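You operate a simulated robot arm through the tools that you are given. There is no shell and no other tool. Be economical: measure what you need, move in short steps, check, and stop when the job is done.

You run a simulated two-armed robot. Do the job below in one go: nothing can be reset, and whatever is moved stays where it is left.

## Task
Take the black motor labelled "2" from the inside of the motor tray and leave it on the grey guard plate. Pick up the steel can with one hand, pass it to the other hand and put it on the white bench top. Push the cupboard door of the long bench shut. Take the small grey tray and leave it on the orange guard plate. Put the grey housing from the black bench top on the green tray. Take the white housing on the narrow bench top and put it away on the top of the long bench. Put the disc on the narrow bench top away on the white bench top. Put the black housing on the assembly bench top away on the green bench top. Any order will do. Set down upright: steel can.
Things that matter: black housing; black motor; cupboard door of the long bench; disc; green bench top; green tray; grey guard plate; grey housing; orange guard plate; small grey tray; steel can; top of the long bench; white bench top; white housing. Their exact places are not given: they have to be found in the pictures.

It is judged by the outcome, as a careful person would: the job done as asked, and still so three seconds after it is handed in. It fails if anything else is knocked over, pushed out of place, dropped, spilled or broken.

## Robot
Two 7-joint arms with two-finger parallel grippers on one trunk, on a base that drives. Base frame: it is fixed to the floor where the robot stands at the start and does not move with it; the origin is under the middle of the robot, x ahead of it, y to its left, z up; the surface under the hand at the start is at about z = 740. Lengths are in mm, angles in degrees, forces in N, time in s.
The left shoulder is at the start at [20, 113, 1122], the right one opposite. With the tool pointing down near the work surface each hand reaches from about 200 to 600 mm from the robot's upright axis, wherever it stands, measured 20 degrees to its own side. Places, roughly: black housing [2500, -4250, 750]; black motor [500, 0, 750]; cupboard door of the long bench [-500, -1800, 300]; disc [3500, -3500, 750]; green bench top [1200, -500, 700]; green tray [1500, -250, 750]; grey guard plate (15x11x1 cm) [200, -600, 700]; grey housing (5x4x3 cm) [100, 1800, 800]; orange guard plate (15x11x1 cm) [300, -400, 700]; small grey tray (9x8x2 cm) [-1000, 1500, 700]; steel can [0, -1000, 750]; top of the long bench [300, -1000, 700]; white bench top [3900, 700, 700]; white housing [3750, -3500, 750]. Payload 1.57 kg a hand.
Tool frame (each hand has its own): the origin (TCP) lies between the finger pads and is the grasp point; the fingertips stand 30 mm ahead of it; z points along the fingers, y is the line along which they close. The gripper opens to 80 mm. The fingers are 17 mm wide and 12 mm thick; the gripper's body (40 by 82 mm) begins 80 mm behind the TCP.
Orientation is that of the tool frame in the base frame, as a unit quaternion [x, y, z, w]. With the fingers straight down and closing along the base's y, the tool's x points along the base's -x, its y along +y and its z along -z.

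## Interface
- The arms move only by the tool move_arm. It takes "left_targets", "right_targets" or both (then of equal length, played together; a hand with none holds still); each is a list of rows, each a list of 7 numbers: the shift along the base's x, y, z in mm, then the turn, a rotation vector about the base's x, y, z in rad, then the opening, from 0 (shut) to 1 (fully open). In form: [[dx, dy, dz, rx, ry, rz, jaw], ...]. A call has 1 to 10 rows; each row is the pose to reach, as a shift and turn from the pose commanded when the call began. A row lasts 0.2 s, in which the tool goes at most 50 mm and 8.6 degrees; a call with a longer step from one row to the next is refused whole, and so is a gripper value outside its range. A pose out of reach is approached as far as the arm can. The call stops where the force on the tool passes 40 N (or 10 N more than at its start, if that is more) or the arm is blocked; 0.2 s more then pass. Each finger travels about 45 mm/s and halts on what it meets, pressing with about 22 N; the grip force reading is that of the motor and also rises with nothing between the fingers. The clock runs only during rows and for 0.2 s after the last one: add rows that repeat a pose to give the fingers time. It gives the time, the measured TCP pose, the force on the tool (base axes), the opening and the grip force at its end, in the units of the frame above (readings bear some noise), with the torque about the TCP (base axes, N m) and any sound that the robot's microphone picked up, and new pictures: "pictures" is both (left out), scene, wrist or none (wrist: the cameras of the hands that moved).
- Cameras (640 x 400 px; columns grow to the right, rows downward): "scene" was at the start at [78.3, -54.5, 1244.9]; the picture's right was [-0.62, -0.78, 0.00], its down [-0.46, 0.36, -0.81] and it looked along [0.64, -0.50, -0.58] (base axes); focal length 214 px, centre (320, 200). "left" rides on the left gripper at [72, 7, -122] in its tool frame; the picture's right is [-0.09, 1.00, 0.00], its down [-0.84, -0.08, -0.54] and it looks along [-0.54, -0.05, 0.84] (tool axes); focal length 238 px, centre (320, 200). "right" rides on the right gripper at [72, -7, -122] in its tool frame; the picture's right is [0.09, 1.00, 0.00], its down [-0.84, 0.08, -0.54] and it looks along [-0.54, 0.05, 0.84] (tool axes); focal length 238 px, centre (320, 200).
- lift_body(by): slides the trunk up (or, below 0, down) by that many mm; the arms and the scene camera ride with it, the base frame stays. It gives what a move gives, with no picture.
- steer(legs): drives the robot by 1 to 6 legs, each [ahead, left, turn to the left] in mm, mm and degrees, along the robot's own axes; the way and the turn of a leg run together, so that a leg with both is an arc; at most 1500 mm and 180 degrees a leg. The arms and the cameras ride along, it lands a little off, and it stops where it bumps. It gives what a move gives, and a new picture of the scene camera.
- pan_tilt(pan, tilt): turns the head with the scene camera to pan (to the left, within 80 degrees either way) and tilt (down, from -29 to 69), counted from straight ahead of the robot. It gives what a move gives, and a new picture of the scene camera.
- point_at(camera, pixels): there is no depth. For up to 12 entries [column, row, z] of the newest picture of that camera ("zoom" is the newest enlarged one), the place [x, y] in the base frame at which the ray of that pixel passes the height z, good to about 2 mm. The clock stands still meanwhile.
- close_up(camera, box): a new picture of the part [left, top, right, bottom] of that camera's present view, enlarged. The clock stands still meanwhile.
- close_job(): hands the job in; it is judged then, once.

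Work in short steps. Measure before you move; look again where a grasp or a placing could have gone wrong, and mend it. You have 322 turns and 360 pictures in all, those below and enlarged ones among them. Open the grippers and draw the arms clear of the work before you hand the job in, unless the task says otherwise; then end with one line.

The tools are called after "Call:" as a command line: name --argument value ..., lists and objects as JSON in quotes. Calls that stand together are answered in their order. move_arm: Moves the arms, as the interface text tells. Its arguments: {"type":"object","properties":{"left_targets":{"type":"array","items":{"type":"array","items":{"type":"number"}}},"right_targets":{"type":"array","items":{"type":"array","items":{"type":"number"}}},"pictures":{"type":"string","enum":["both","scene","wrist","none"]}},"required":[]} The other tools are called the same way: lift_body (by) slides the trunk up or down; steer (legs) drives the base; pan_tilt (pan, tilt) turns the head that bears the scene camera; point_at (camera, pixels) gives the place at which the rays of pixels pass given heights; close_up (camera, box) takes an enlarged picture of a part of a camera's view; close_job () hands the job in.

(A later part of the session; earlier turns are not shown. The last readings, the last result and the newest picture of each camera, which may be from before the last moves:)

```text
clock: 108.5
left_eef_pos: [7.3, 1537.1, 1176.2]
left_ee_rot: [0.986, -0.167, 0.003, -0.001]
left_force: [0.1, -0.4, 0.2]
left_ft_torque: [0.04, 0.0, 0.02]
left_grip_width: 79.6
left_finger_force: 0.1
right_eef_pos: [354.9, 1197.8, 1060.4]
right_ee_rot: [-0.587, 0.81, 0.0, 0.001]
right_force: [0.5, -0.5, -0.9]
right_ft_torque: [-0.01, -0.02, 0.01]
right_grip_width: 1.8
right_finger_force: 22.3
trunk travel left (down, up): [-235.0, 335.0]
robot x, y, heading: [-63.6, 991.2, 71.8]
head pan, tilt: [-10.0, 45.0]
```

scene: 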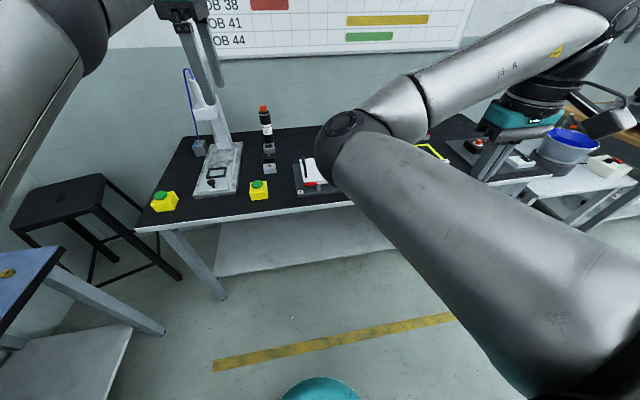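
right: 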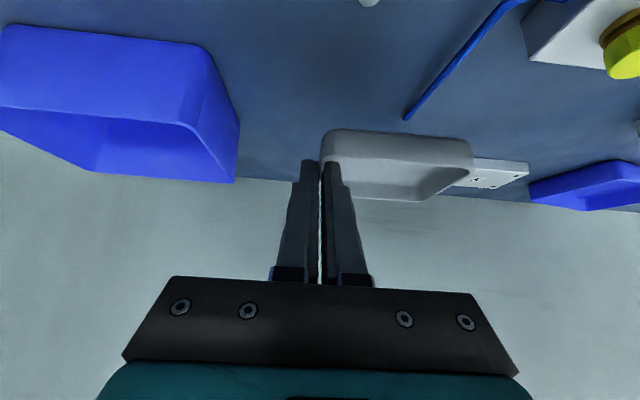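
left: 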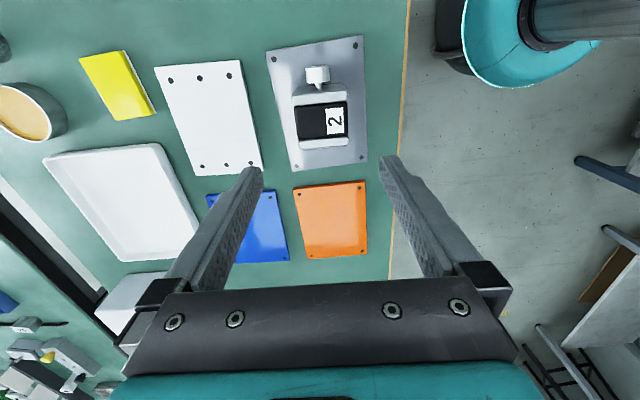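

The grey boxes by the orange-tipped tube at (268,160) are the candidates. I enlarge.

Call:
close_up --camera "scene" --box '[180, 90, 360, 220]'

Call:
point_at --camera "scene" --pixels '[[268, 170, 750], [268, 156, 750], [268, 170, 800], [140, 232, 740], [240, 214, 740], [140, 232, 790], [240, 214, 790], [225, 297, 0]]'

```text
3.08 times, centred on (270, 155) of scene
```

zoom: 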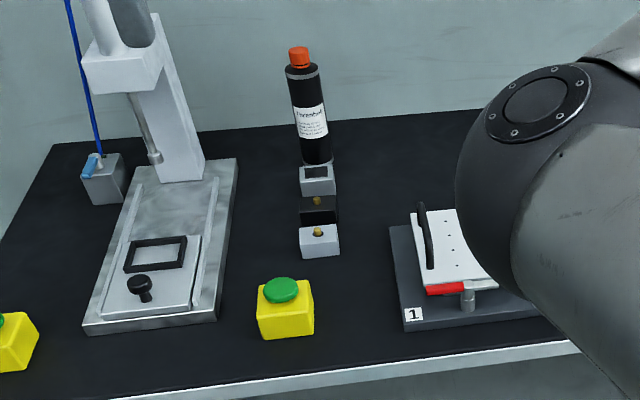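

```text
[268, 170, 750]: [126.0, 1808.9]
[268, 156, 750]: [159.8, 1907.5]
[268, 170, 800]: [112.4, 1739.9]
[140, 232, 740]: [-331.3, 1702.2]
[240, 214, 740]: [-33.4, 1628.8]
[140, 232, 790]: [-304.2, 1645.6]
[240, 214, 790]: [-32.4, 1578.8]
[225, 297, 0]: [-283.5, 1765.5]
```

The front grey box (zoom (319,240)) is the housing, near (120,1800). First I draw the left hand back and turn its wrist to the neutral yaw.

Call:
move_arm --left_targets '[[-3, -10, 0, 0, 0, -0.149, 1], [-7, -21, 0, 0, 0, -0.298, 1], [-10, -31, 0, 0, 0, -0.447, 1], [-14, -42, 0, 0, 0, -0.596, 1], [-17, -52, 0, 0, 0, -0.745, 1], [-21, -63, 0, 0, 0, -0.894, 1], [-24, -73, 0, 0, 0, -1.043, 1], [-28, -84, 0, 0, 0, -1.192, 1], [-31, -95, 0, 0, 0, -1.341, 1], [-35, -105, 0, 0, 0, -1.489, 1]]' --pictures "scene"

```text
clock: 110.7
left_eef_pos: [12.9, 1525.0, 1192.0]
left_ee_rot: [0.755, -0.655, 0.003, 0.0]
left_force: [-0.5, -0.1, 0.0]
left_ft_torque: [0.02, -0.04, 0.01]
left_grip_width: 80.1
left_finger_force: 0.0
left hand out of reach, approached as far as the arm can: row 2, 3, 4, 5, 6, 7, 8, 9, 10
right_eef_pos: [355.0, 1197.3, 1060.4]
right_ee_rot: [-0.588, 0.809, 0.0, 0.002]
right_force: [0.0, 0.3, -0.4]
right_ft_torque: [-0.03, -0.01, 0.01]
right_grip_width: 2.2
right_finger_force: 21.6
trunk travel left (down, up): [-235.0, 335.0]
robot x, y, heading: [-67.4, 993.3, 72.0]
head pan, tilt: [-10.0, 45.0]
```

scene: 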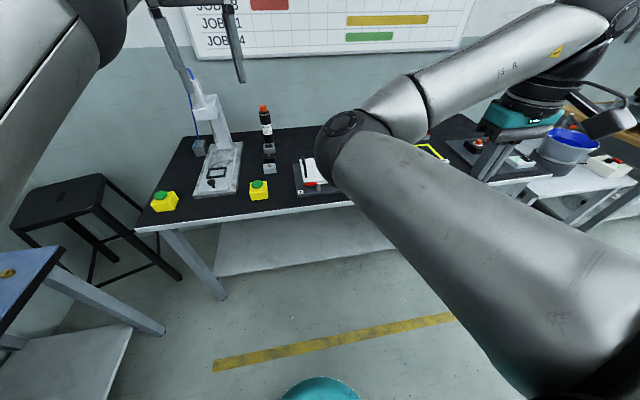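

Half turned. I continue the turn while lowering and drawing back.

Call:
move_arm --left_targets '[[0, 0, -30, 0, 0, -0.05, 1], [-5, -15, -60, 0, 0, -0.13, 1], [-10, -30, -90, 0, 0, -0.21, 1], [-15, -50, -110, 0, 0, -0.29, 1], [-22, -70, -130, 0, 0, -0.37, 1], [-30, -90, -150, 0, 0, -0.45, 1], [-30, -90, -150, 0, 0, -0.45, 1]]' --pictures "scene"

```text
clock: 112.3
left_eef_pos: [-3.2, 1544.0, 1049.0]
left_ee_rot: [-0.589, 0.808, -0.002, 0.0]
left_force: [1.3, -0.9, -0.6]
left_ft_torque: [0.07, 0.13, 0.0]
left_grip_width: 80.1
left_finger_force: 0.0
left hand out of reach, approached as far as the arm can: row 1, 2, 3, 4, 5, 6, 7
right_eef_pos: [356.2, 1196.0, 1059.7]
right_ee_rot: [-0.586, 0.81, 0.002, 0.002]
right_force: [-0.2, -0.9, -0.1]
right_ft_torque: [0.06, 0.05, -0.03]
right_grip_width: 2.2
right_finger_force: 22.3
trunk travel left (down, up): [-235.0, 335.0]
robot x, y, heading: [-64.2, 996.9, 72.0]
head pan, tilt: [-10.0, 45.0]
```

scene: 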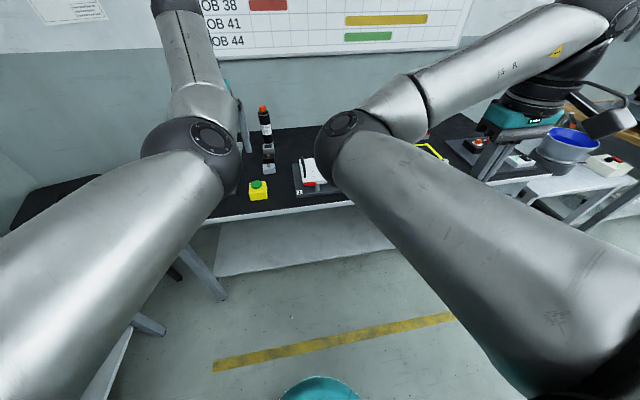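

Neutral yaw reached. I try drawing it straight back 110 mm.

Call:
move_arm --left_targets '[[-7, -21, 0, 0, 0, 0, 1], [-14, -42, 0, 0, 0, 0, 1], [-21, -63, 0, 0, 0, 0, 1], [-28, -84, 0, 0, 0, 0, 1], [-35, -105, 0, 0, 0, 0, 1]]' --pictures "none"

```text
clock: 113.5
left_eef_pos: [-15.5, 1547.1, 1041.9]
left_ee_rot: [-0.59, 0.807, -0.001, -0.002]
left_force: [-0.3, 0.3, -0.4]
left_ft_torque: [0.02, -0.02, 0.0]
left_grip_width: 80.1
left_finger_force: 0.0
left hand out of reach, approached as far as the arm can: row 1, 2, 3, 4, 5
right_eef_pos: [353.3, 1199.1, 1059.1]
right_ee_rot: [-0.588, 0.809, 0.0, 0.002]
right_force: [1.3, 0.4, -0.2]
right_ft_torque: [-0.01, -0.04, -0.03]
right_grip_width: 2.2
right_finger_force: 22.6
trunk travel left (down, up): [-235.0, 335.0]
robot x, y, heading: [-64.2, 993.7, 71.7]
head pan, tilt: [-10.0, 45.0]
```

Still at a limit. I try moving the hand inward (to the right) toward its start posture, then back.

Call:
move_arm --left_targets '[[30, -10, -10, 0, 0, 0, 1], [60, -20, -20, 0, 0, 0, 1], [90, -30, -30, 0, 0, 0, 1], [120, -40, -40, 0, 0, 0, 1], [114, -60, -40, 0, 0, 0, 1], [108, -80, -40, 0, 0, 0, 1], [102, -100, -40, 0, 0, 0, 1], [95, -120, -40, 0, 0, 0, 1]]' --pictures "scene"

```text
clock: 115.3
left_eef_pos: [116.3, 1480.4, 985.5]
left_ee_rot: [-0.591, 0.807, -0.003, -0.001]
left_force: [-0.2, 0.3, 0.2]
left_ft_torque: [-0.03, -0.03, -0.01]
left_grip_width: 80.0
left_finger_force: 0.1
left hand out of reach, approached as far as the arm can: row 1, 2, 5, 6, 7, 8
right_eef_pos: [354.0, 1198.9, 1060.8]
right_ee_rot: [-0.587, 0.81, 0.001, 0.003]
right_force: [-0.4, 0.6, -0.1]
right_ft_torque: [0.07, 0.03, 0.0]
right_grip_width: 2.1
right_finger_force: 21.6
trunk travel left (down, up): [-235.0, 335.0]
robot x, y, heading: [-60.4, 999.0, 72.1]
head pan, tilt: [-10.0, 45.0]
```

scene: 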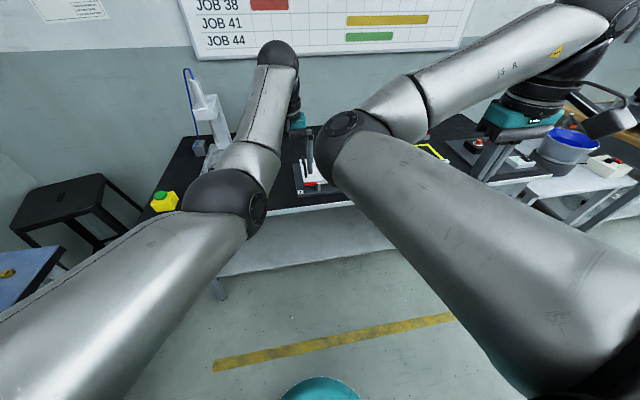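

The hand now hangs 513 mm ahead, slightly right of centre. I drive so that the housing comes below it: 290 ahead, 110 left.

Call:
steer --legs '[[0, 110, 0], [285, 0, 0]]'

Call:
close_up --camera "left" --box '[0, 0, 640, 400]'

```text
clock: 118.1
left_eef_pos: [100.2, 1784.4, 985.7]
left_ee_rot: [-0.59, 0.807, -0.002, -0.001]
left_force: [0.7, 0.3, -0.2]
left_ft_torque: [-0.01, -0.04, 0.01]
left_grip_width: 79.7
left_finger_force: 0.1
right_eef_pos: [337.5, 1501.4, 1059.5]
right_ee_rot: [-0.586, 0.81, 0.001, 0.002]
right_force: [-0.1, 0.0, -0.7]
right_ft_torque: [0.0, -0.06, 0.04]
right_grip_width: 2.2
right_finger_force: 22.2
trunk travel left (down, up): [-235.0, 335.0]
robot x, y, heading: [-83.2, 1297.0, 71.8]
head pan, tilt: [-10.0, 45.0]
```

scene: 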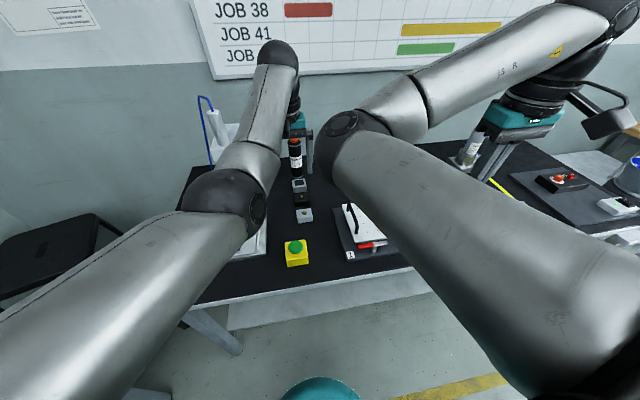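

```text
1.00 times, centred on (320, 200) of left (not enlarged: the box is as wide or as high as the picture)
```

zoom: 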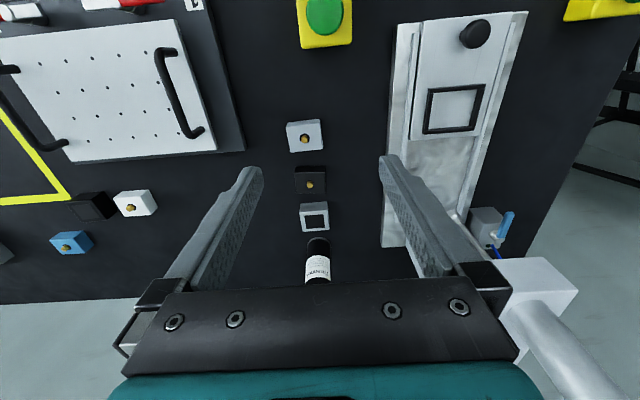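

Several small boxes: (305,135), (309,183), (314,215), and (135,203). I enlarge to tell grey from white and measure.

Call:
close_up --camera "left" --box '[50, 100, 370, 300]'

Call:
point_at --camera "left" --pixels '[[305, 135, 760], [309, 183, 760], [314, 215, 760], [135, 203, 760], [288, 125, 760], [319, 121, 760], [323, 149, 760], [290, 152, 760]]'

Call:
point_at --camera "scene" --pixels '[[304, 213, 760], [304, 213, 780], [296, 221, 740], [297, 267, 740], [297, 267, 760]]'

```text
2.00 times, centred on (210, 200) of left
```

zoom: 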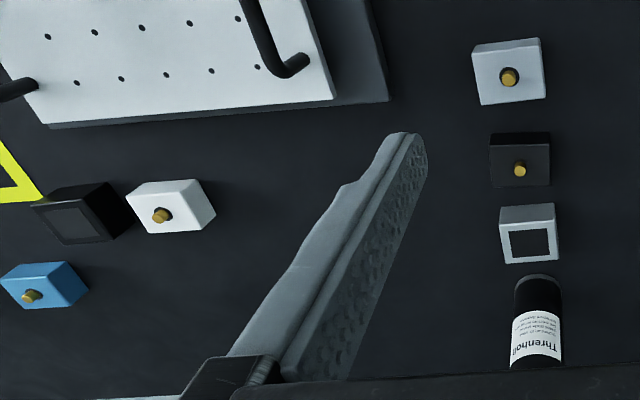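

```text
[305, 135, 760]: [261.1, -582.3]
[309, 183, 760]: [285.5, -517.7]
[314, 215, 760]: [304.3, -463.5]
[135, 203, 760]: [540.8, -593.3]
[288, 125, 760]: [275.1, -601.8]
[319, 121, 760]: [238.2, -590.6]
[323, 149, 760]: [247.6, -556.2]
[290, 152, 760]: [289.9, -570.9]
```

```text
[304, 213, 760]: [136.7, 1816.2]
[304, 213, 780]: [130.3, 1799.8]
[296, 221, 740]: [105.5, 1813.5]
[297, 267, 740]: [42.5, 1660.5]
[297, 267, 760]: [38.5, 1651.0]
```

The left point_at used an older picture; I use the zoom picture. I also check the sizes of both grey boxes.

Call:
point_at --camera "zoom" --pixels '[[474, 47, 770], [540, 38, 770], [546, 96, 770], [480, 104, 770], [474, 47, 790], [546, 96, 790], [500, 206, 770], [555, 204, 770], [558, 261, 770], [506, 263, 770], [170, 205, 770], [520, 170, 770]]'

Call:
close_up --camera "left" --box '[270, 100, 370, 240]'

```text
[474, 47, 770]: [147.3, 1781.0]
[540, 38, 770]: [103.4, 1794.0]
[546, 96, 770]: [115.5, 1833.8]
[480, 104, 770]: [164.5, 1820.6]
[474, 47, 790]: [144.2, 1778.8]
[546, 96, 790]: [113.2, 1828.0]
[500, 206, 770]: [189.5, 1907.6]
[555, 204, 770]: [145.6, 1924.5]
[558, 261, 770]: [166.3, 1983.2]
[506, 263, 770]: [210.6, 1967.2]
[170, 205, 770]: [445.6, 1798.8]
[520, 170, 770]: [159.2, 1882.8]
```

```text
2.86 times, centred on (320, 170) of left
```

zoom: 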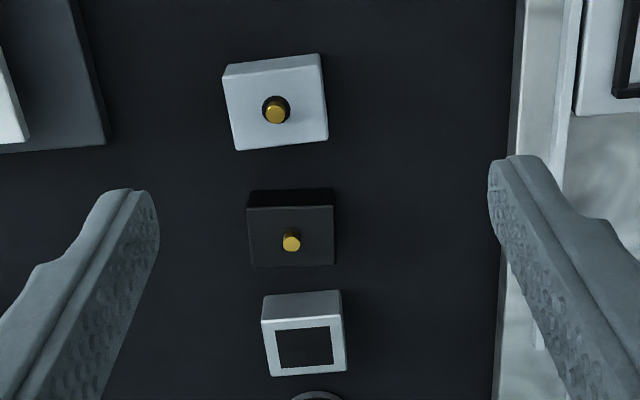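

The front light-grey box (132,1807) is the housing. I lower the trunk 100 mm and bring the hand over it to z≈830 for a check.

Call:
lift_body --by -100

Call:
move_arm --left_targets '[[16, 11, 0, 0, 0, 0, 1], [32, 22, 0, 0, 0, 0, 1], [32, 22, -20, 0, 0, 0, 1], [32, 22, -50, 0, 0, 0, 1]]' --pictures "wrist"

```text
clock: 119.4
left_eef_pos: [99.5, 1782.9, 886.3]
left_ee_rot: [-0.59, 0.808, -0.003, -0.001]
left_force: [-0.6, 0.6, 0.1]
left_ft_torque: [0.02, -0.03, -0.01]
left_grip_width: 80.1
left_finger_force: 0.2
right_eef_pos: [336.6, 1500.8, 959.9]
right_ee_rot: [-0.586, 0.81, 0.001, 0.003]
right_force: [-0.5, 0.1, -0.4]
right_ft_torque: [0.02, -0.02, 0.04]
right_grip_width: 2.2
right_finger_force: 22.1
trunk travel left (down, up): [-135.0, 435.0]
robot x, y, heading: [-81.0, 1295.6, 71.7]
head pan, tilt: [-10.0, 45.0]
```

```text
clock: 120.4
left_eef_pos: [124.0, 1795.9, 836.3]
left_ee_rot: [-0.59, 0.807, -0.003, -0.002]
left_force: [0.3, 0.2, -0.9]
left_ft_torque: [0.02, 0.01, -0.01]
left_grip_width: 79.7
left_finger_force: 0.0
left hand out of reach, approached as far as the arm can: row 2, 3, 4
right_eef_pos: [337.3, 1500.1, 959.7]
right_ee_rot: [-0.586, 0.81, 0.0, 0.002]
right_force: [0.4, 0.2, -1.0]
right_ft_torque: [0.01, -0.03, 0.02]
right_grip_width: 2.0
right_finger_force: 21.9
trunk travel left (down, up): [-135.0, 435.0]
robot x, y, heading: [-79.7, 1294.3, 71.6]
head pan, tilt: [-10.0, 45.0]
```

left: 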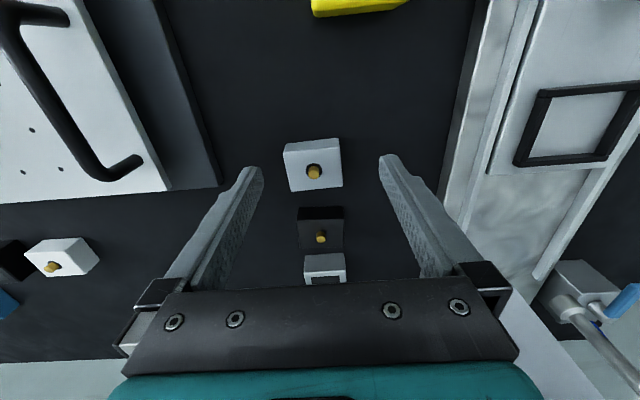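

I measure the housing again from this nearer view to settle its height.

Call:
point_at --camera "left" --pixels '[[284, 148, 770], [338, 138, 770], [343, 186, 770], [292, 192, 770], [284, 148, 790], [338, 138, 790], [343, 186, 790], [292, 192, 790]]'

```text
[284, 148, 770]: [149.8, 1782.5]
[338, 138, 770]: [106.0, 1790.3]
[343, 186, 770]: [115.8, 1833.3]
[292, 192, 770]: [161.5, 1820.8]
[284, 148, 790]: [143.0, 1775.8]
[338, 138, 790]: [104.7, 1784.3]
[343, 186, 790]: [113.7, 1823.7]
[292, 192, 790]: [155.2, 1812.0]
```

Top z≈770 confirmed, centre (133,1807). I drive the base 14 mm ahead to make up the reach.

Call:
steer --legs '[[14, -5, 0]]'

```text
clock: 121.2
left_eef_pos: [131.9, 1807.0, 835.7]
left_ee_rot: [-0.59, 0.807, -0.002, -0.001]
left_force: [-0.6, -0.5, 0.4]
left_ft_torque: [-0.03, -0.02, 0.01]
left_grip_width: 79.9
left_finger_force: 0.0
right_eef_pos: [345.6, 1513.0, 959.7]
right_ee_rot: [-0.587, 0.81, 0.0, 0.003]
right_force: [-0.1, -0.3, 0.2]
right_ft_torque: [-0.05, -0.05, -0.04]
right_grip_width: 2.0
right_finger_force: 21.8
trunk travel left (down, up): [-135.0, 435.0]
robot x, y, heading: [-69.3, 1307.1, 71.9]
head pan, tilt: [-10.0, 45.0]
```

scene: 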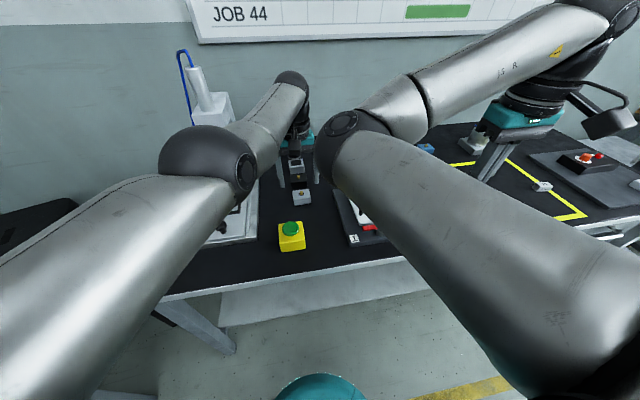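

Exactly above. I lower the trunk 59 mm to set the fingers around it, then close.

Call:
lift_body --by -59

Call:
move_arm --left_targets '[[0, 0, 0, 0, 0, 0, 0.6], [0, 0, 0, 0, 0, 0, 0.3], [0, 0, 0, 0, 0, 0, 0], [0, 0, 0, 0, 0, 0, 0], [0, 0, 0, 0, 0, 0, 0]]' --pictures "wrist"

```text
clock: 122.2
left_eef_pos: [131.6, 1806.6, 778.0]
left_ee_rot: [-0.589, 0.808, -0.002, -0.002]
left_force: [1.0, -0.6, 0.4]
left_ft_torque: [0.01, -0.03, 0.0]
left_grip_width: 80.2
left_finger_force: 0.0
right_eef_pos: [345.2, 1513.0, 902.1]
right_ee_rot: [-0.586, 0.81, 0.002, 0.003]
right_force: [0.0, -0.1, -0.1]
right_ft_torque: [0.03, -0.02, 0.0]
right_grip_width: 2.3
right_finger_force: 21.5
trunk travel left (down, up): [-76.0, 494.0]
robot x, y, heading: [-68.6, 1307.8, 72.0]
head pan, tilt: [-10.0, 45.0]
```

```text
clock: 123.4
left_eef_pos: [132.4, 1806.5, 777.3]
left_ee_rot: [-0.589, 0.808, -0.003, -0.002]
left_force: [0.5, 0.1, 0.2]
left_ft_torque: [-0.01, -0.05, 0.0]
left_grip_width: 49.3
left_finger_force: 22.3
right_eef_pos: [345.3, 1513.3, 900.7]
right_ee_rot: [-0.586, 0.81, 0.0, 0.002]
right_force: [0.1, -0.2, -0.1]
right_ft_torque: [0.03, -0.03, -0.01]
right_grip_width: 2.3
right_finger_force: 21.9
trunk travel left (down, up): [-76.0, 494.0]
robot x, y, heading: [-75.3, 1307.2, 71.6]
head pan, tilt: [-10.0, 45.0]
```

left: 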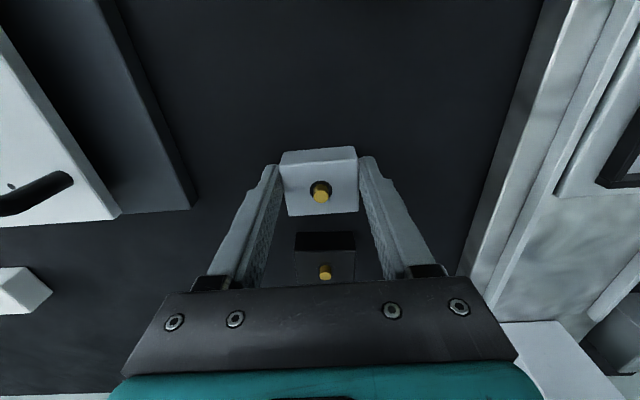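

Held (49 mm). I raise the trunk 250 mm, back off, turn right to face the long bench and drive toward the orange plate.

Call:
lift_body --by 250

Call:
steer --legs '[[-450, 0, 0], [0, 0, -90], [240, -840, 0]]'

Call:
pan_tilt --pan -20 --tilt 50

```text
clock: 126.0
left_eef_pos: [131.4, 1806.3, 1027.4]
left_ee_rot: [-0.59, 0.808, -0.002, -0.002]
left_force: [0.3, -0.1, -0.4]
left_ft_torque: [-0.04, -0.02, 0.03]
left_grip_width: 49.1
left_finger_force: 21.8
right_eef_pos: [344.2, 1512.7, 1150.4]
right_ee_rot: [-0.586, 0.81, 0.001, 0.002]
right_force: [0.0, -0.5, 0.2]
right_ft_torque: [-0.01, -0.03, 0.02]
right_grip_width: 2.1
right_finger_force: 21.8
trunk travel left (down, up): [-326.0, 244.0]
robot x, y, heading: [-73.2, 1306.5, 71.8]
head pan, tilt: [-10.0, 45.0]
```

```text
clock: 136.8
left_eef_pos: [266.9, -201.8, 1026.8]
left_ee_rot: [0.143, 0.99, 0.0, -0.003]
left_force: [0.2, -0.5, -0.8]
left_ft_torque: [0.02, 0.03, -0.01]
left_grip_width: 49.5
left_finger_force: 21.7
right_eef_pos: [-22.7, -422.5, 1150.8]
right_ee_rot: [0.149, 0.989, -0.001, 0.002]
right_force: [-0.1, 0.2, -0.9]
right_ft_torque: [0.0, 0.01, 0.01]
right_grip_width: 2.0
right_finger_force: 21.8
trunk travel left (down, up): [-326.0, 244.0]
robot x, y, heading: [-233.8, -11.7, -17.2]
head pan, tilt: [-10.0, 45.0]
```

scene: 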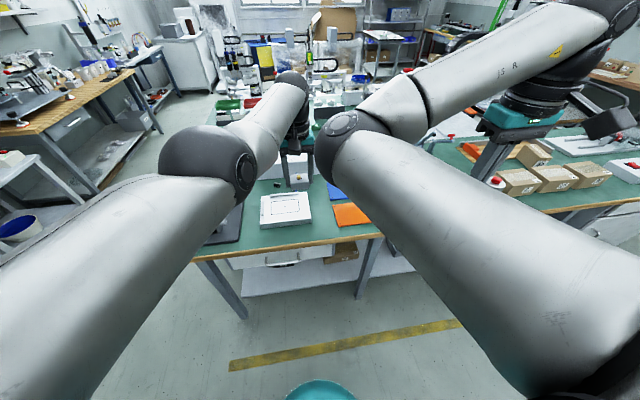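

```text
clock: 137.5
left_eef_pos: [267.5, -202.0, 1027.7]
left_ee_rot: [0.144, 0.99, 0.0, -0.003]
left_force: [0.5, 0.3, -0.6]
left_ft_torque: [0.02, 0.01, 0.0]
left_grip_width: 49.1
left_finger_force: 21.9
right_eef_pos: [-22.1, -420.7, 1150.0]
right_ee_rot: [0.148, 0.989, -0.001, 0.003]
right_force: [-1.2, 0.5, -1.2]
right_ft_torque: [-0.03, 0.01, 0.02]
right_grip_width: 2.0
right_finger_force: 22.0
trunk travel left (down, up): [-326.0, 244.0]
robot x, y, heading: [-237.2, -7.6, -17.1]
head pan, tilt: [-20.0, 50.0]
```

scene: 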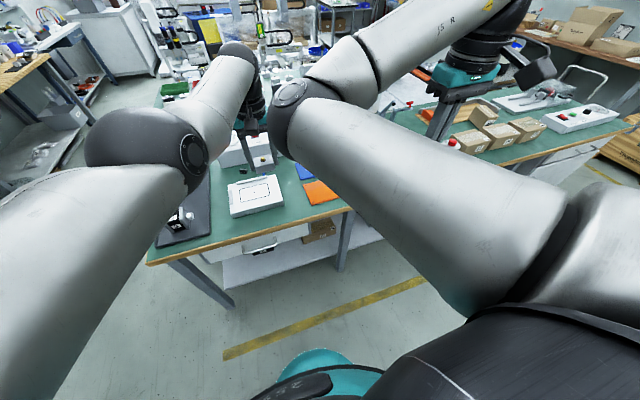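

I lower the trunk 120 mm, drive 60 mm ahead, then extend the right hand with the 40° tilt above the orange plate; tray-centre offset is 8 mm ahead, 41 mm left of the TCP.

Call:
lift_body --by -120

Call:
steer --legs '[[60, 0, 0]]'

Call:
move_arm --right_targets '[[23, -2, -5, -0.021, -0.067, 0, 0], [47, -4, -10, -0.041, -0.134, 0, 0], [70, -7, -15, -0.062, -0.201, 0, 0], [94, -9, -25, -0.082, -0.268, 0, 0], [117, -11, -40, -0.103, -0.335, 0, 0], [140, -13, -60, -0.124, -0.401, 0, 0], [164, -15, -80, -0.144, -0.468, 0, 0], [187, -18, -100, -0.165, -0.535, 0, 0], [211, -20, -125, -0.185, -0.602, 0, 0], [234, -22, -150, -0.206, -0.669, 0, 0]]' --pictures "both"

```text
clock: 139.0
left_eef_pos: [268.1, -202.3, 907.8]
left_ee_rot: [0.143, 0.99, -0.001, -0.004]
left_force: [-0.4, 0.3, -0.9]
left_ft_torque: [-0.04, 0.03, 0.03]
left_grip_width: 49.7
left_finger_force: 22.0
right_eef_pos: [-22.1, -422.3, 1030.5]
right_ee_rot: [0.148, 0.989, -0.001, 0.003]
right_force: [1.6, 0.4, 0.3]
right_ft_torque: [0.01, 0.01, -0.01]
right_grip_width: 2.0
right_finger_force: 22.0
trunk travel left (down, up): [-206.0, 364.0]
robot x, y, heading: [-236.9, -9.3, -16.9]
head pan, tilt: [-20.0, 50.0]
```

```text
clock: 140.0
left_eef_pos: [324.9, -220.1, 906.7]
left_ee_rot: [0.144, 0.99, 0.0, -0.004]
left_force: [0.5, -0.4, -1.1]
left_ft_torque: [0.01, 0.02, 0.02]
left_grip_width: 49.5
left_finger_force: 21.6
right_eef_pos: [36.2, -438.7, 1030.8]
right_ee_rot: [0.148, 0.989, -0.001, 0.002]
right_force: [-1.2, 0.3, -0.8]
right_ft_torque: [0.02, 0.03, 0.0]
right_grip_width: 1.9
right_finger_force: 21.4
trunk travel left (down, up): [-206.0, 364.0]
robot x, y, heading: [-176.1, -29.7, -17.4]
head pan, tilt: [-20.0, 50.0]
```

scene: 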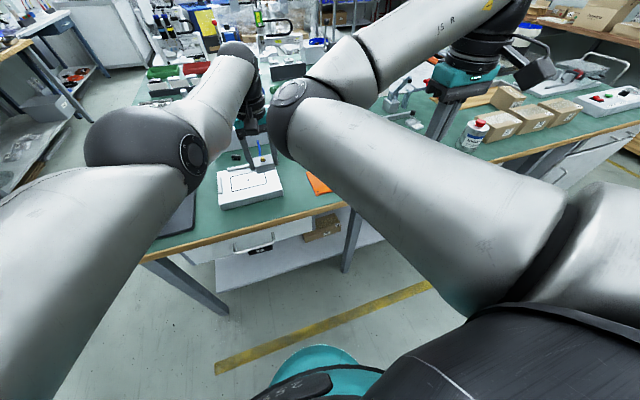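

```text
clock: 142.2
left_eef_pos: [324.8, -219.5, 907.6]
left_ee_rot: [0.145, 0.989, -0.001, -0.002]
left_force: [0.7, 0.3, -0.9]
left_ft_torque: [0.01, -0.01, -0.01]
left_grip_width: 49.5
left_finger_force: 22.0
right_eef_pos: [268.1, -462.2, 883.3]
right_ee_rot: [0.14, 0.928, -0.053, 0.342]
right_force: [-0.4, 0.3, -1.2]
right_ft_torque: [-0.02, -0.03, -0.03]
right_grip_width: 2.2
right_finger_force: 22.6
right hand out of reach, approached as far as the arm can: row 2
trunk travel left (down, up): [-206.0, 364.0]
robot x, y, heading: [-177.0, -27.6, -17.1]
head pan, tilt: [-20.0, 50.0]
```

scene: 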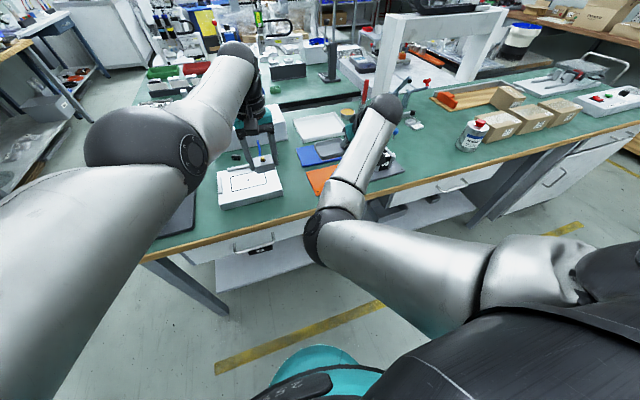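
right: 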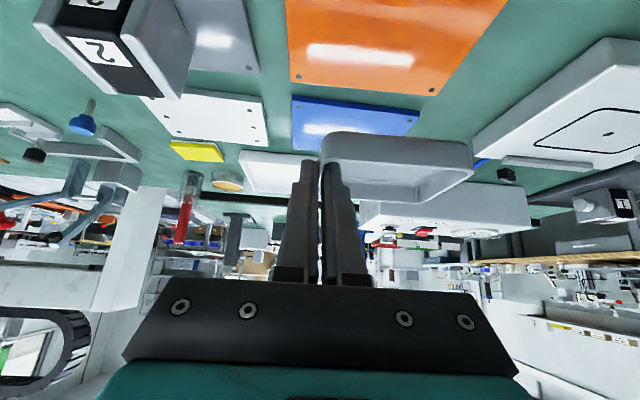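

I check the orange plate's far corners from this view.

Call:
point_at --camera "right" --pixels '[[291, 82, 748], [436, 96, 748], [287, 10, 748], [505, 10, 748], [291, 97, 745], [420, 112, 745], [188, 85, 800], [258, 72, 748]]'

```text
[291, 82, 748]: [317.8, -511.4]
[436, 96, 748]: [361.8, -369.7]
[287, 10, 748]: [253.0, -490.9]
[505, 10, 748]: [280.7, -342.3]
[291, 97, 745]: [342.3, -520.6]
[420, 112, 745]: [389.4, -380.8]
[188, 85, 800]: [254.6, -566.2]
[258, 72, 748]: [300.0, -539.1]
```

Plate centre (288,-423) agrees. I lower to z≈790.

Call:
move_arm --right_targets '[[0, 2, -40, 0, 0, 0, 0], [0, 2, -75, 0, 0, 0, 0], [0, 2, -92, 0, 0, 0, 0], [0, 2, -92, 0, 0, 0, 0]]' --pictures "both"

```text
clock: 143.2
left_eef_pos: [323.9, -219.4, 906.9]
left_ee_rot: [0.144, 0.99, 0.0, -0.004]
left_force: [-0.3, -0.1, -0.3]
left_ft_torque: [-0.02, 0.02, 0.0]
left_grip_width: 49.5
left_finger_force: 22.0
right_eef_pos: [268.1, -456.0, 789.8]
right_ee_rot: [0.14, 0.928, -0.051, 0.34]
right_force: [-0.3, -0.1, 0.3]
right_ft_torque: [0.01, 0.01, 0.03]
right_grip_width: 2.2
right_finger_force: 21.9
trunk travel left (down, up): [-206.0, 364.0]
robot x, y, heading: [-179.6, -27.2, -17.1]
head pan, tilt: [-20.0, 50.0]
```

scene: 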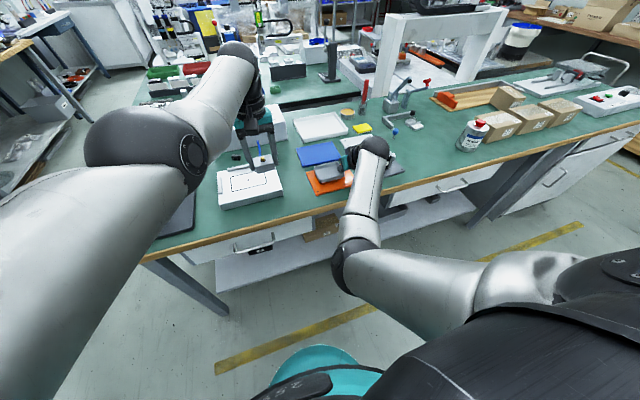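
right: 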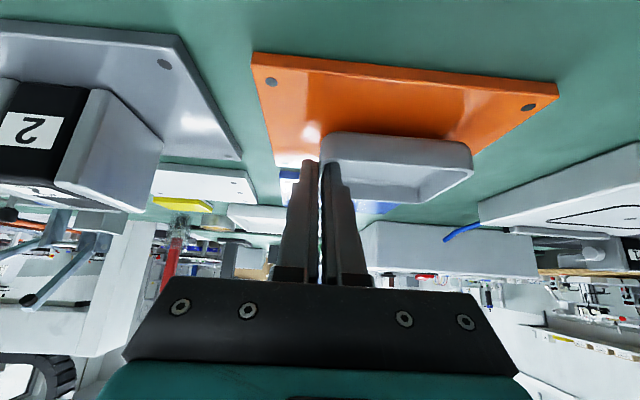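

I check the scene closely before release.

Call:
close_up --camera "scene" --box '[270, 110, 420, 220]'

Call:
point_at --camera "right" --pixels '[[253, 60, 750], [556, 88, 750], [325, 150, 760], [470, 160, 760]]'

```text
3.64 times, centred on (345, 165) of scene
```

zoom: 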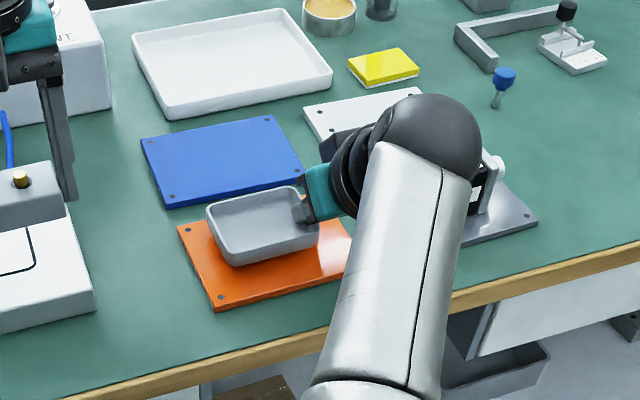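

```text
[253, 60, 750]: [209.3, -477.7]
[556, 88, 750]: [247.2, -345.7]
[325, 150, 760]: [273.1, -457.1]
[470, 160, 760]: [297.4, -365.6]
```

The tray hovers close above; its centre computes ~8 mm too far. I shift 9 mm back and go down in small steps.

Call:
move_arm --right_targets '[[-10, -2, 0, 0, 0, 0, 0], [-10, -2, -4, 0, 0, 0, 0], [-10, -2, -6, 0, 0, 0, 0]]' --pictures "wrist"

Call:
close_up --camera "scene" --box '[290, 140, 370, 210]'

```text
clock: 144.0
left_eef_pos: [324.5, -219.8, 907.4]
left_ee_rot: [0.145, 0.989, -0.001, -0.003]
left_force: [0.6, -0.2, -0.8]
left_ft_torque: [-0.01, -0.03, -0.01]
left_grip_width: 49.3
left_finger_force: 22.3
right_eef_pos: [260.7, -460.5, 784.8]
right_ee_rot: [0.139, 0.928, -0.052, 0.342]
right_force: [0.1, -0.8, 0.0]
right_ft_torque: [-0.03, -0.02, 0.0]
right_grip_width: 2.1
right_finger_force: 21.7
trunk travel left (down, up): [-206.0, 364.0]
robot x, y, heading: [-177.2, -28.1, -17.3]
head pan, tilt: [-20.0, 50.0]
```

right: 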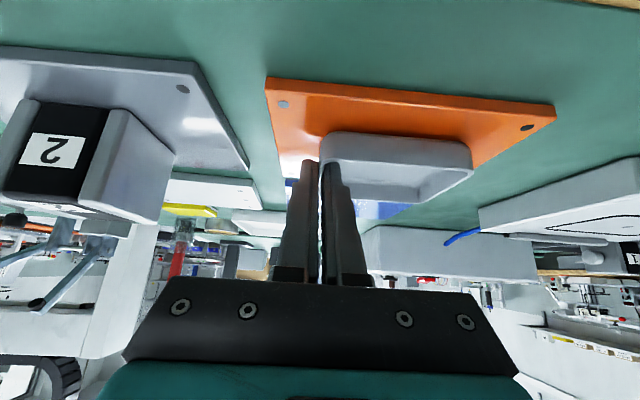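

```text
5.71 times, centred on (330, 175) of scene
```

zoom: 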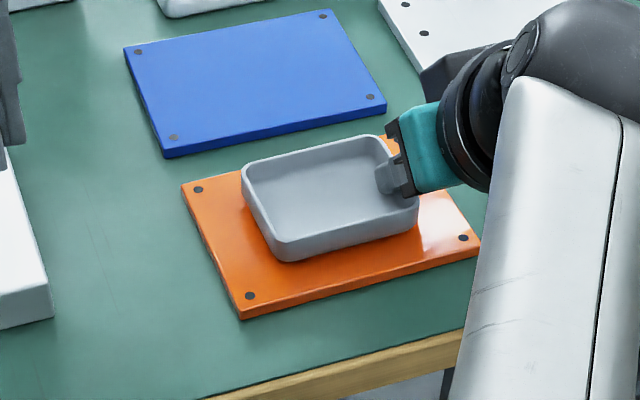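

Nearly centred, 8 mm too far back; I shift that and descend to contact.

Call:
move_arm --right_targets '[[-7, 2, 0, 0, 0, 0, 0], [-7, 2, -2, 0, 0, 0, 0], [-7, 2, -4, 0, 0, 0, 0]]' --pictures "none"

```text
clock: 144.8
left_eef_pos: [323.1, -219.1, 907.6]
left_ee_rot: [0.144, 0.99, -0.001, -0.002]
left_force: [-0.5, -0.1, -0.9]
left_ft_torque: [-0.01, -0.01, -0.01]
left_grip_width: 49.5
left_finger_force: 21.7
right_eef_pos: [251.3, -460.6, 780.2]
right_ee_rot: [0.139, 0.928, -0.051, 0.343]
right_force: [-2.0, 0.8, 8.3]
right_ft_torque: [0.11, 0.2, 0.03]
right_grip_width: 2.1
right_finger_force: 22.2
trunk travel left (down, up): [-206.0, 364.0]
robot x, y, heading: [-177.6, -28.4, -17.3]
head pan, tilt: [-20.0, 50.0]
```

Contact (8 N). I ease up 1.5 mm, open part-way and lift straight up.

Call:
move_arm --right_targets '[[0, 0, 1.5, 0, 0, 0, 0], [0, 0, 1.5, 0, 0, 0, 0.25], [0, 0, 1.5, 0, 0, 0, 0.4], [0, 0, 1.5, 0, 0, 0, 0.4], [0, 0, 25, 0, 0, 0, 0.4], [0, 0, 65, 0, 0, 0, 0.4], [0, 0, 110, 0, 0, 0, 0.4]]' --pictures "both"

```text
clock: 146.4
left_eef_pos: [324.4, -220.2, 907.0]
left_ee_rot: [0.145, 0.989, -0.001, -0.003]
left_force: [1.0, -0.1, -1.0]
left_ft_torque: [-0.01, 0.02, 0.0]
left_grip_width: 49.3
left_finger_force: 22.0
right_eef_pos: [249.6, -458.3, 887.4]
right_ee_rot: [0.14, 0.928, -0.051, 0.34]
right_force: [0.3, 0.6, -0.5]
right_ft_torque: [0.0, -0.01, 0.01]
right_grip_width: 31.8
right_finger_force: 0.1
trunk travel left (down, up): [-206.0, 364.0]
robot x, y, heading: [-177.6, -27.2, -17.0]
head pan, tilt: [-20.0, 50.0]
```

scene: 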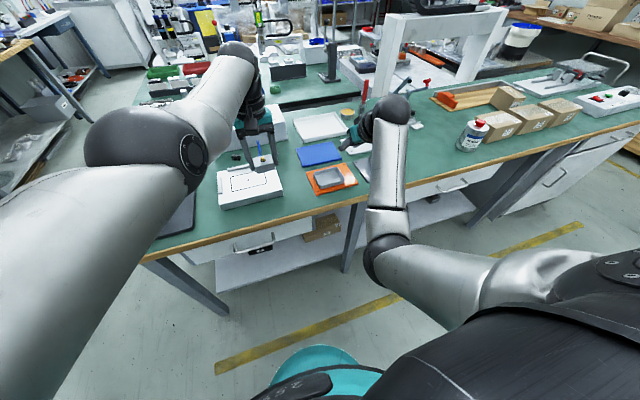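
right: 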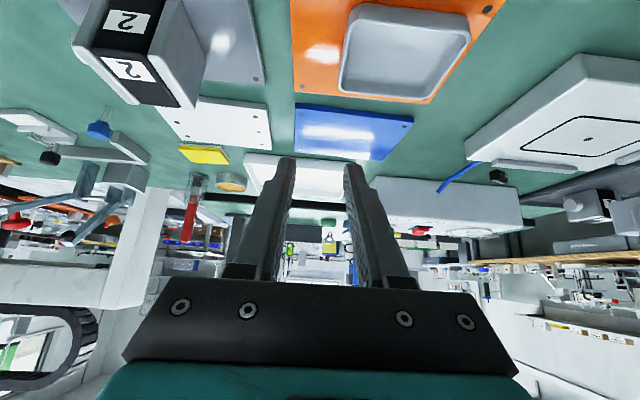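

Tray is on the orange plate. Next the steel can: I enlarge the can at (470,135) and measure.

Call:
close_up --camera "scene" --box '[400, 60, 560, 170]'

Call:
point_at --camera "scene" --pixels '[[471, 150, 742], [471, 140, 742], [471, 127, 830], [480, 121, 850]]'

```text
3.64 times, centred on (480, 115) of scene
```

zoom: 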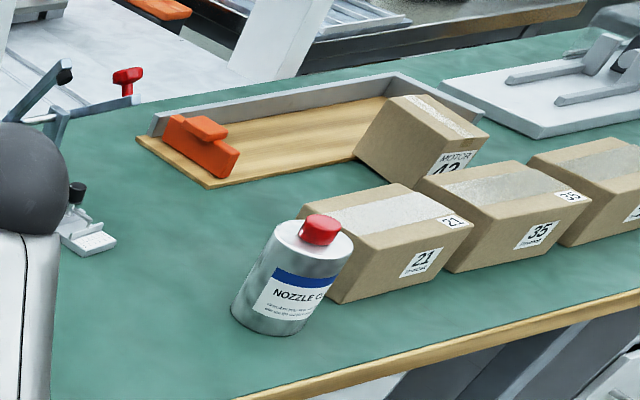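

```text
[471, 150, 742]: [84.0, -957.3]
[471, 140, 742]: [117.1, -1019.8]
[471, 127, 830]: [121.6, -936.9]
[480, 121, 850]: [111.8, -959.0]
```

The can is near (95,-965), beside box 21. I level and raise the right hand, raise the trunk, and drive right toward it.

Call:
move_arm --right_targets '[[0, 0, 15, 0.026, 0.084, 0, 0.6], [0, 0, 30, 0.052, 0.167, 0, 0.8], [0, 0, 45, 0.077, 0.251, 0, 1], [0, 0, 60, 0.103, 0.335, 0, 1], [0, 0, 75, 0.129, 0.418, 0, 1], [0, 0, 90, 0.155, 0.502, 0, 1], [0, 0, 100, 0.18, 0.585, 0, 1], [0, 0, 100, 0.206, 0.669, 0, 1]]' --pictures "none"

Call:
lift_body --by 60

Call:
steer --legs '[[0, -500, 0]]'

Call:
close_up --camera "right" --box '[0, 0, 640, 400]'

```text
clock: 148.2
left_eef_pos: [324.1, -220.2, 907.0]
left_ee_rot: [0.144, 0.99, 0.0, -0.003]
left_force: [1.2, 0.2, -1.1]
left_ft_torque: [-0.01, -0.01, 0.02]
left_grip_width: 49.2
left_finger_force: 21.7
right_eef_pos: [250.1, -460.7, 989.0]
right_ee_rot: [0.149, 0.989, 0.0, 0.002]
right_force: [0.0, 0.9, -0.1]
right_ft_torque: [0.0, 0.01, -0.01]
right_grip_width: 80.3
right_finger_force: 0.0
right hand out of reach, approached as far as the arm can: row 5
trunk travel left (down, up): [-206.0, 364.0]
robot x, y, heading: [-181.2, -26.6, -17.2]
head pan, tilt: [-20.0, 50.0]
```

```text
clock: 149.2
left_eef_pos: [324.7, -219.1, 966.9]
left_ee_rot: [0.144, 0.99, 0.0, -0.002]
left_force: [-0.2, 0.0, -0.3]
left_ft_torque: [0.01, 0.01, 0.0]
left_grip_width: 49.4
left_finger_force: 21.7
right_eef_pos: [251.8, -459.9, 1048.1]
right_ee_rot: [0.149, 0.989, -0.002, 0.001]
right_force: [-0.3, 0.2, -0.3]
right_ft_torque: [0.0, -0.02, -0.01]
right_grip_width: 80.3
right_finger_force: 0.1
trunk travel left (down, up): [-266.0, 304.0]
robot x, y, heading: [-177.0, -27.0, -17.1]
head pan, tilt: [-20.0, 50.0]
```

```text
clock: 152.1
left_eef_pos: [178.3, -695.6, 966.9]
left_ee_rot: [0.143, 0.99, -0.001, -0.003]
left_force: [0.4, 0.2, -1.4]
left_ft_torque: [0.03, -0.01, 0.0]
left_grip_width: 49.3
left_finger_force: 21.7
right_eef_pos: [106.0, -935.9, 1047.7]
right_ee_rot: [0.147, 0.989, 0.0, 0.003]
right_force: [-0.6, 0.0, 0.3]
right_ft_torque: [0.01, 0.02, 0.01]
right_grip_width: 80.1
right_finger_force: 0.0
trunk travel left (down, up): [-266.0, 304.0]
robot x, y, heading: [-325.4, -503.8, -16.9]
head pan, tilt: [-20.0, 50.0]
```

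scene: 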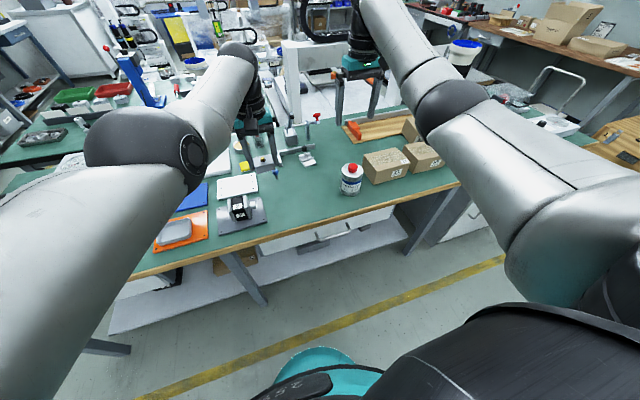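

```text
1.00 times, centred on (320, 200) of right (not enlarged: the box is as wide or as high as the picture)
```

zoom: 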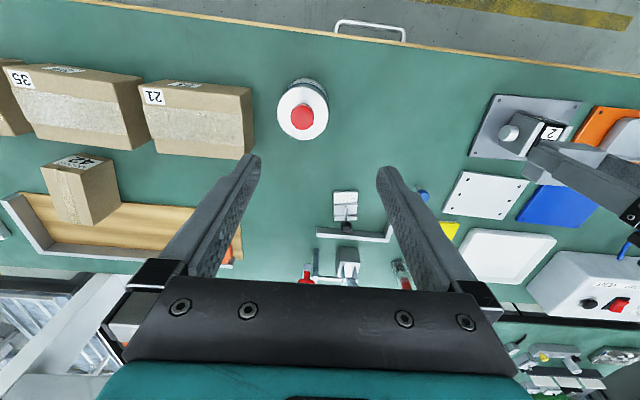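

I measure the can's top circle from the right-hand view at several heights, and its foot from the scene.

Call:
point_at --camera "zoom" --pixels '[[277, 113, 840], [329, 113, 840], [303, 139, 840], [303, 87, 840], [277, 113, 820], [329, 113, 820], [302, 115, 860], [253, 150, 800], [253, 90, 800], [303, 113, 830]]'

Call:
close_up --camera "scene" --box '[320, 140, 400, 210]'

```text
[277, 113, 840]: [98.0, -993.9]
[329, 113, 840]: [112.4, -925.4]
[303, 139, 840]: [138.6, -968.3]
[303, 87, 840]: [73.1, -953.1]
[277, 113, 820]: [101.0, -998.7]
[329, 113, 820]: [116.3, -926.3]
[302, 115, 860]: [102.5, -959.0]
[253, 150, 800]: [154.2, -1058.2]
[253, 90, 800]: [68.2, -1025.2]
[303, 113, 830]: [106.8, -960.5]
```

```text
5.71 times, centred on (360, 175) of scene
```

zoom: 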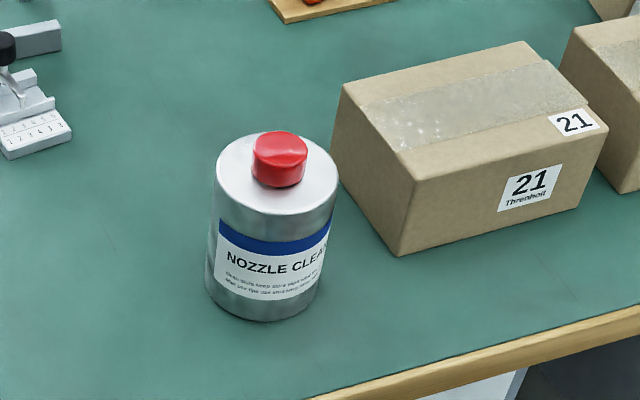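

Call:
point_at --camera "zoom" --pixels '[[261, 286, 742], [205, 275, 742], [318, 290, 742], [277, 173, 820], [277, 173, 830], [277, 173, 840], [277, 173, 850], [216, 165, 835], [338, 185, 835], [280, 145, 850]]'

```text
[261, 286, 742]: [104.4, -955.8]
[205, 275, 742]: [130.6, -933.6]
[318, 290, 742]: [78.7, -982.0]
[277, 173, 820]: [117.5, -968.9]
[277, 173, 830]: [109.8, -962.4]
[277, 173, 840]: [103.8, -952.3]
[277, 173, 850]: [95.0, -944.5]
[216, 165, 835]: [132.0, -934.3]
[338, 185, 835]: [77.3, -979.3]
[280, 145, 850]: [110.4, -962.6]
```

Can: centre ≈ (105,-959), diameter ≈ 71, shoulder z≈835, cap top ≈862. I bring the right hand above it to z≈905 for an alignment check.

Call:
move_arm --right_targets '[[-1, -23, -40, 0, 0, 0, 1], [-1, -23, -85, 0, 0, 0, 1], [-1, -23, -125, 0, 0, 0, 1], [-1, -23, -143, 0, 0, 0, 1], [-1, -23, -143, 0, 0, 0, 1]]' --pictures "wrist"

```text
clock: 153.3
left_eef_pos: [178.2, -694.2, 966.7]
left_ee_rot: [0.143, 0.99, 0.0, -0.003]
left_force: [0.1, -0.3, -0.7]
left_ft_torque: [0.0, 0.02, 0.01]
left_grip_width: 49.3
left_finger_force: 22.0
right_eef_pos: [107.6, -957.6, 903.5]
right_ee_rot: [0.147, 0.989, -0.001, 0.001]
right_force: [0.2, -0.4, -0.3]
right_ft_torque: [0.01, -0.01, 0.0]
right_grip_width: 80.0
right_finger_force: 0.0
trunk travel left (down, up): [-266.0, 304.0]
robot x, y, heading: [-324.8, -501.5, -16.8]
head pan, tilt: [-20.0, 50.0]
```

right: 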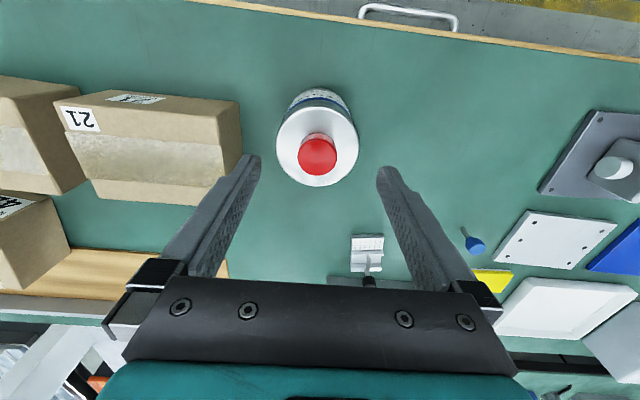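

Call:
point_at --camera "right" --pixels '[[277, 146, 836], [358, 143, 836], [320, 186, 836], [315, 105, 836], [318, 146, 836]]'

```text
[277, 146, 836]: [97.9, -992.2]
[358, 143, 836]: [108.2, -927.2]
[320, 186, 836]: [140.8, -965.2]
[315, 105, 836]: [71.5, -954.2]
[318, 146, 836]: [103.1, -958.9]
```

Centre (104.5,-959.5). I correct 2-3 mm, lower to z≈812 and close.

Call:
move_arm --right_targets '[[-2, -2, -20, 0, 0, 0, 1], [-2, -2, -45, 0, 0, 0, 1], [-2, -2, -70, 0, 0, 0, 1], [-2, -2, -91, 0, 0, 0, 1], [-2, -2, -91, 0, 0, 0, 0.5], [-2, -2, -91, 0, 0, 0, 0], [-2, -2, -91, 0, 0, 0, 0], [-2, -2, -91, 0, 0, 0, 0]]' --pictures "wrist"

```text
clock: 155.1
left_eef_pos: [178.3, -694.0, 966.6]
left_ee_rot: [0.144, 0.99, -0.001, -0.003]
left_force: [0.8, 0.0, -0.7]
left_ft_torque: [0.01, 0.02, -0.03]
left_grip_width: 49.2
left_finger_force: 22.7
right_eef_pos: [95.9, -955.6, 816.9]
right_ee_rot: [0.147, 0.989, -0.001, 0.002]
right_force: [-1.9, 2.1, 6.2]
right_ft_torque: [0.45, 0.1, 0.07]
right_grip_width: 68.0
right_finger_force: 21.8
right hand out of reach, approached as far as the arm can: row 3, 4, 5, 6, 7, 8
trunk travel left (down, up): [-266.0, 304.0]
robot x, y, heading: [-322.8, -501.0, -16.9]
head pan, tilt: [-20.0, 50.0]
```

right: 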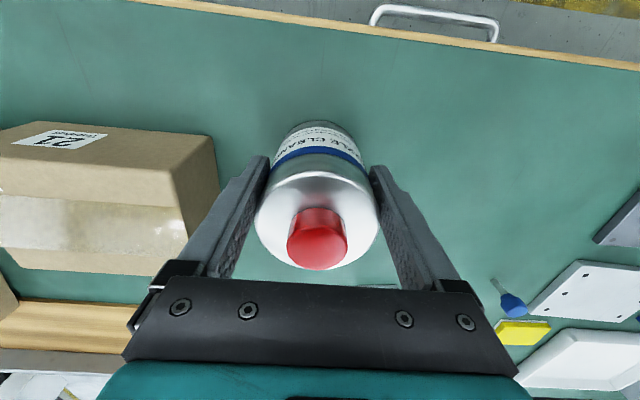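

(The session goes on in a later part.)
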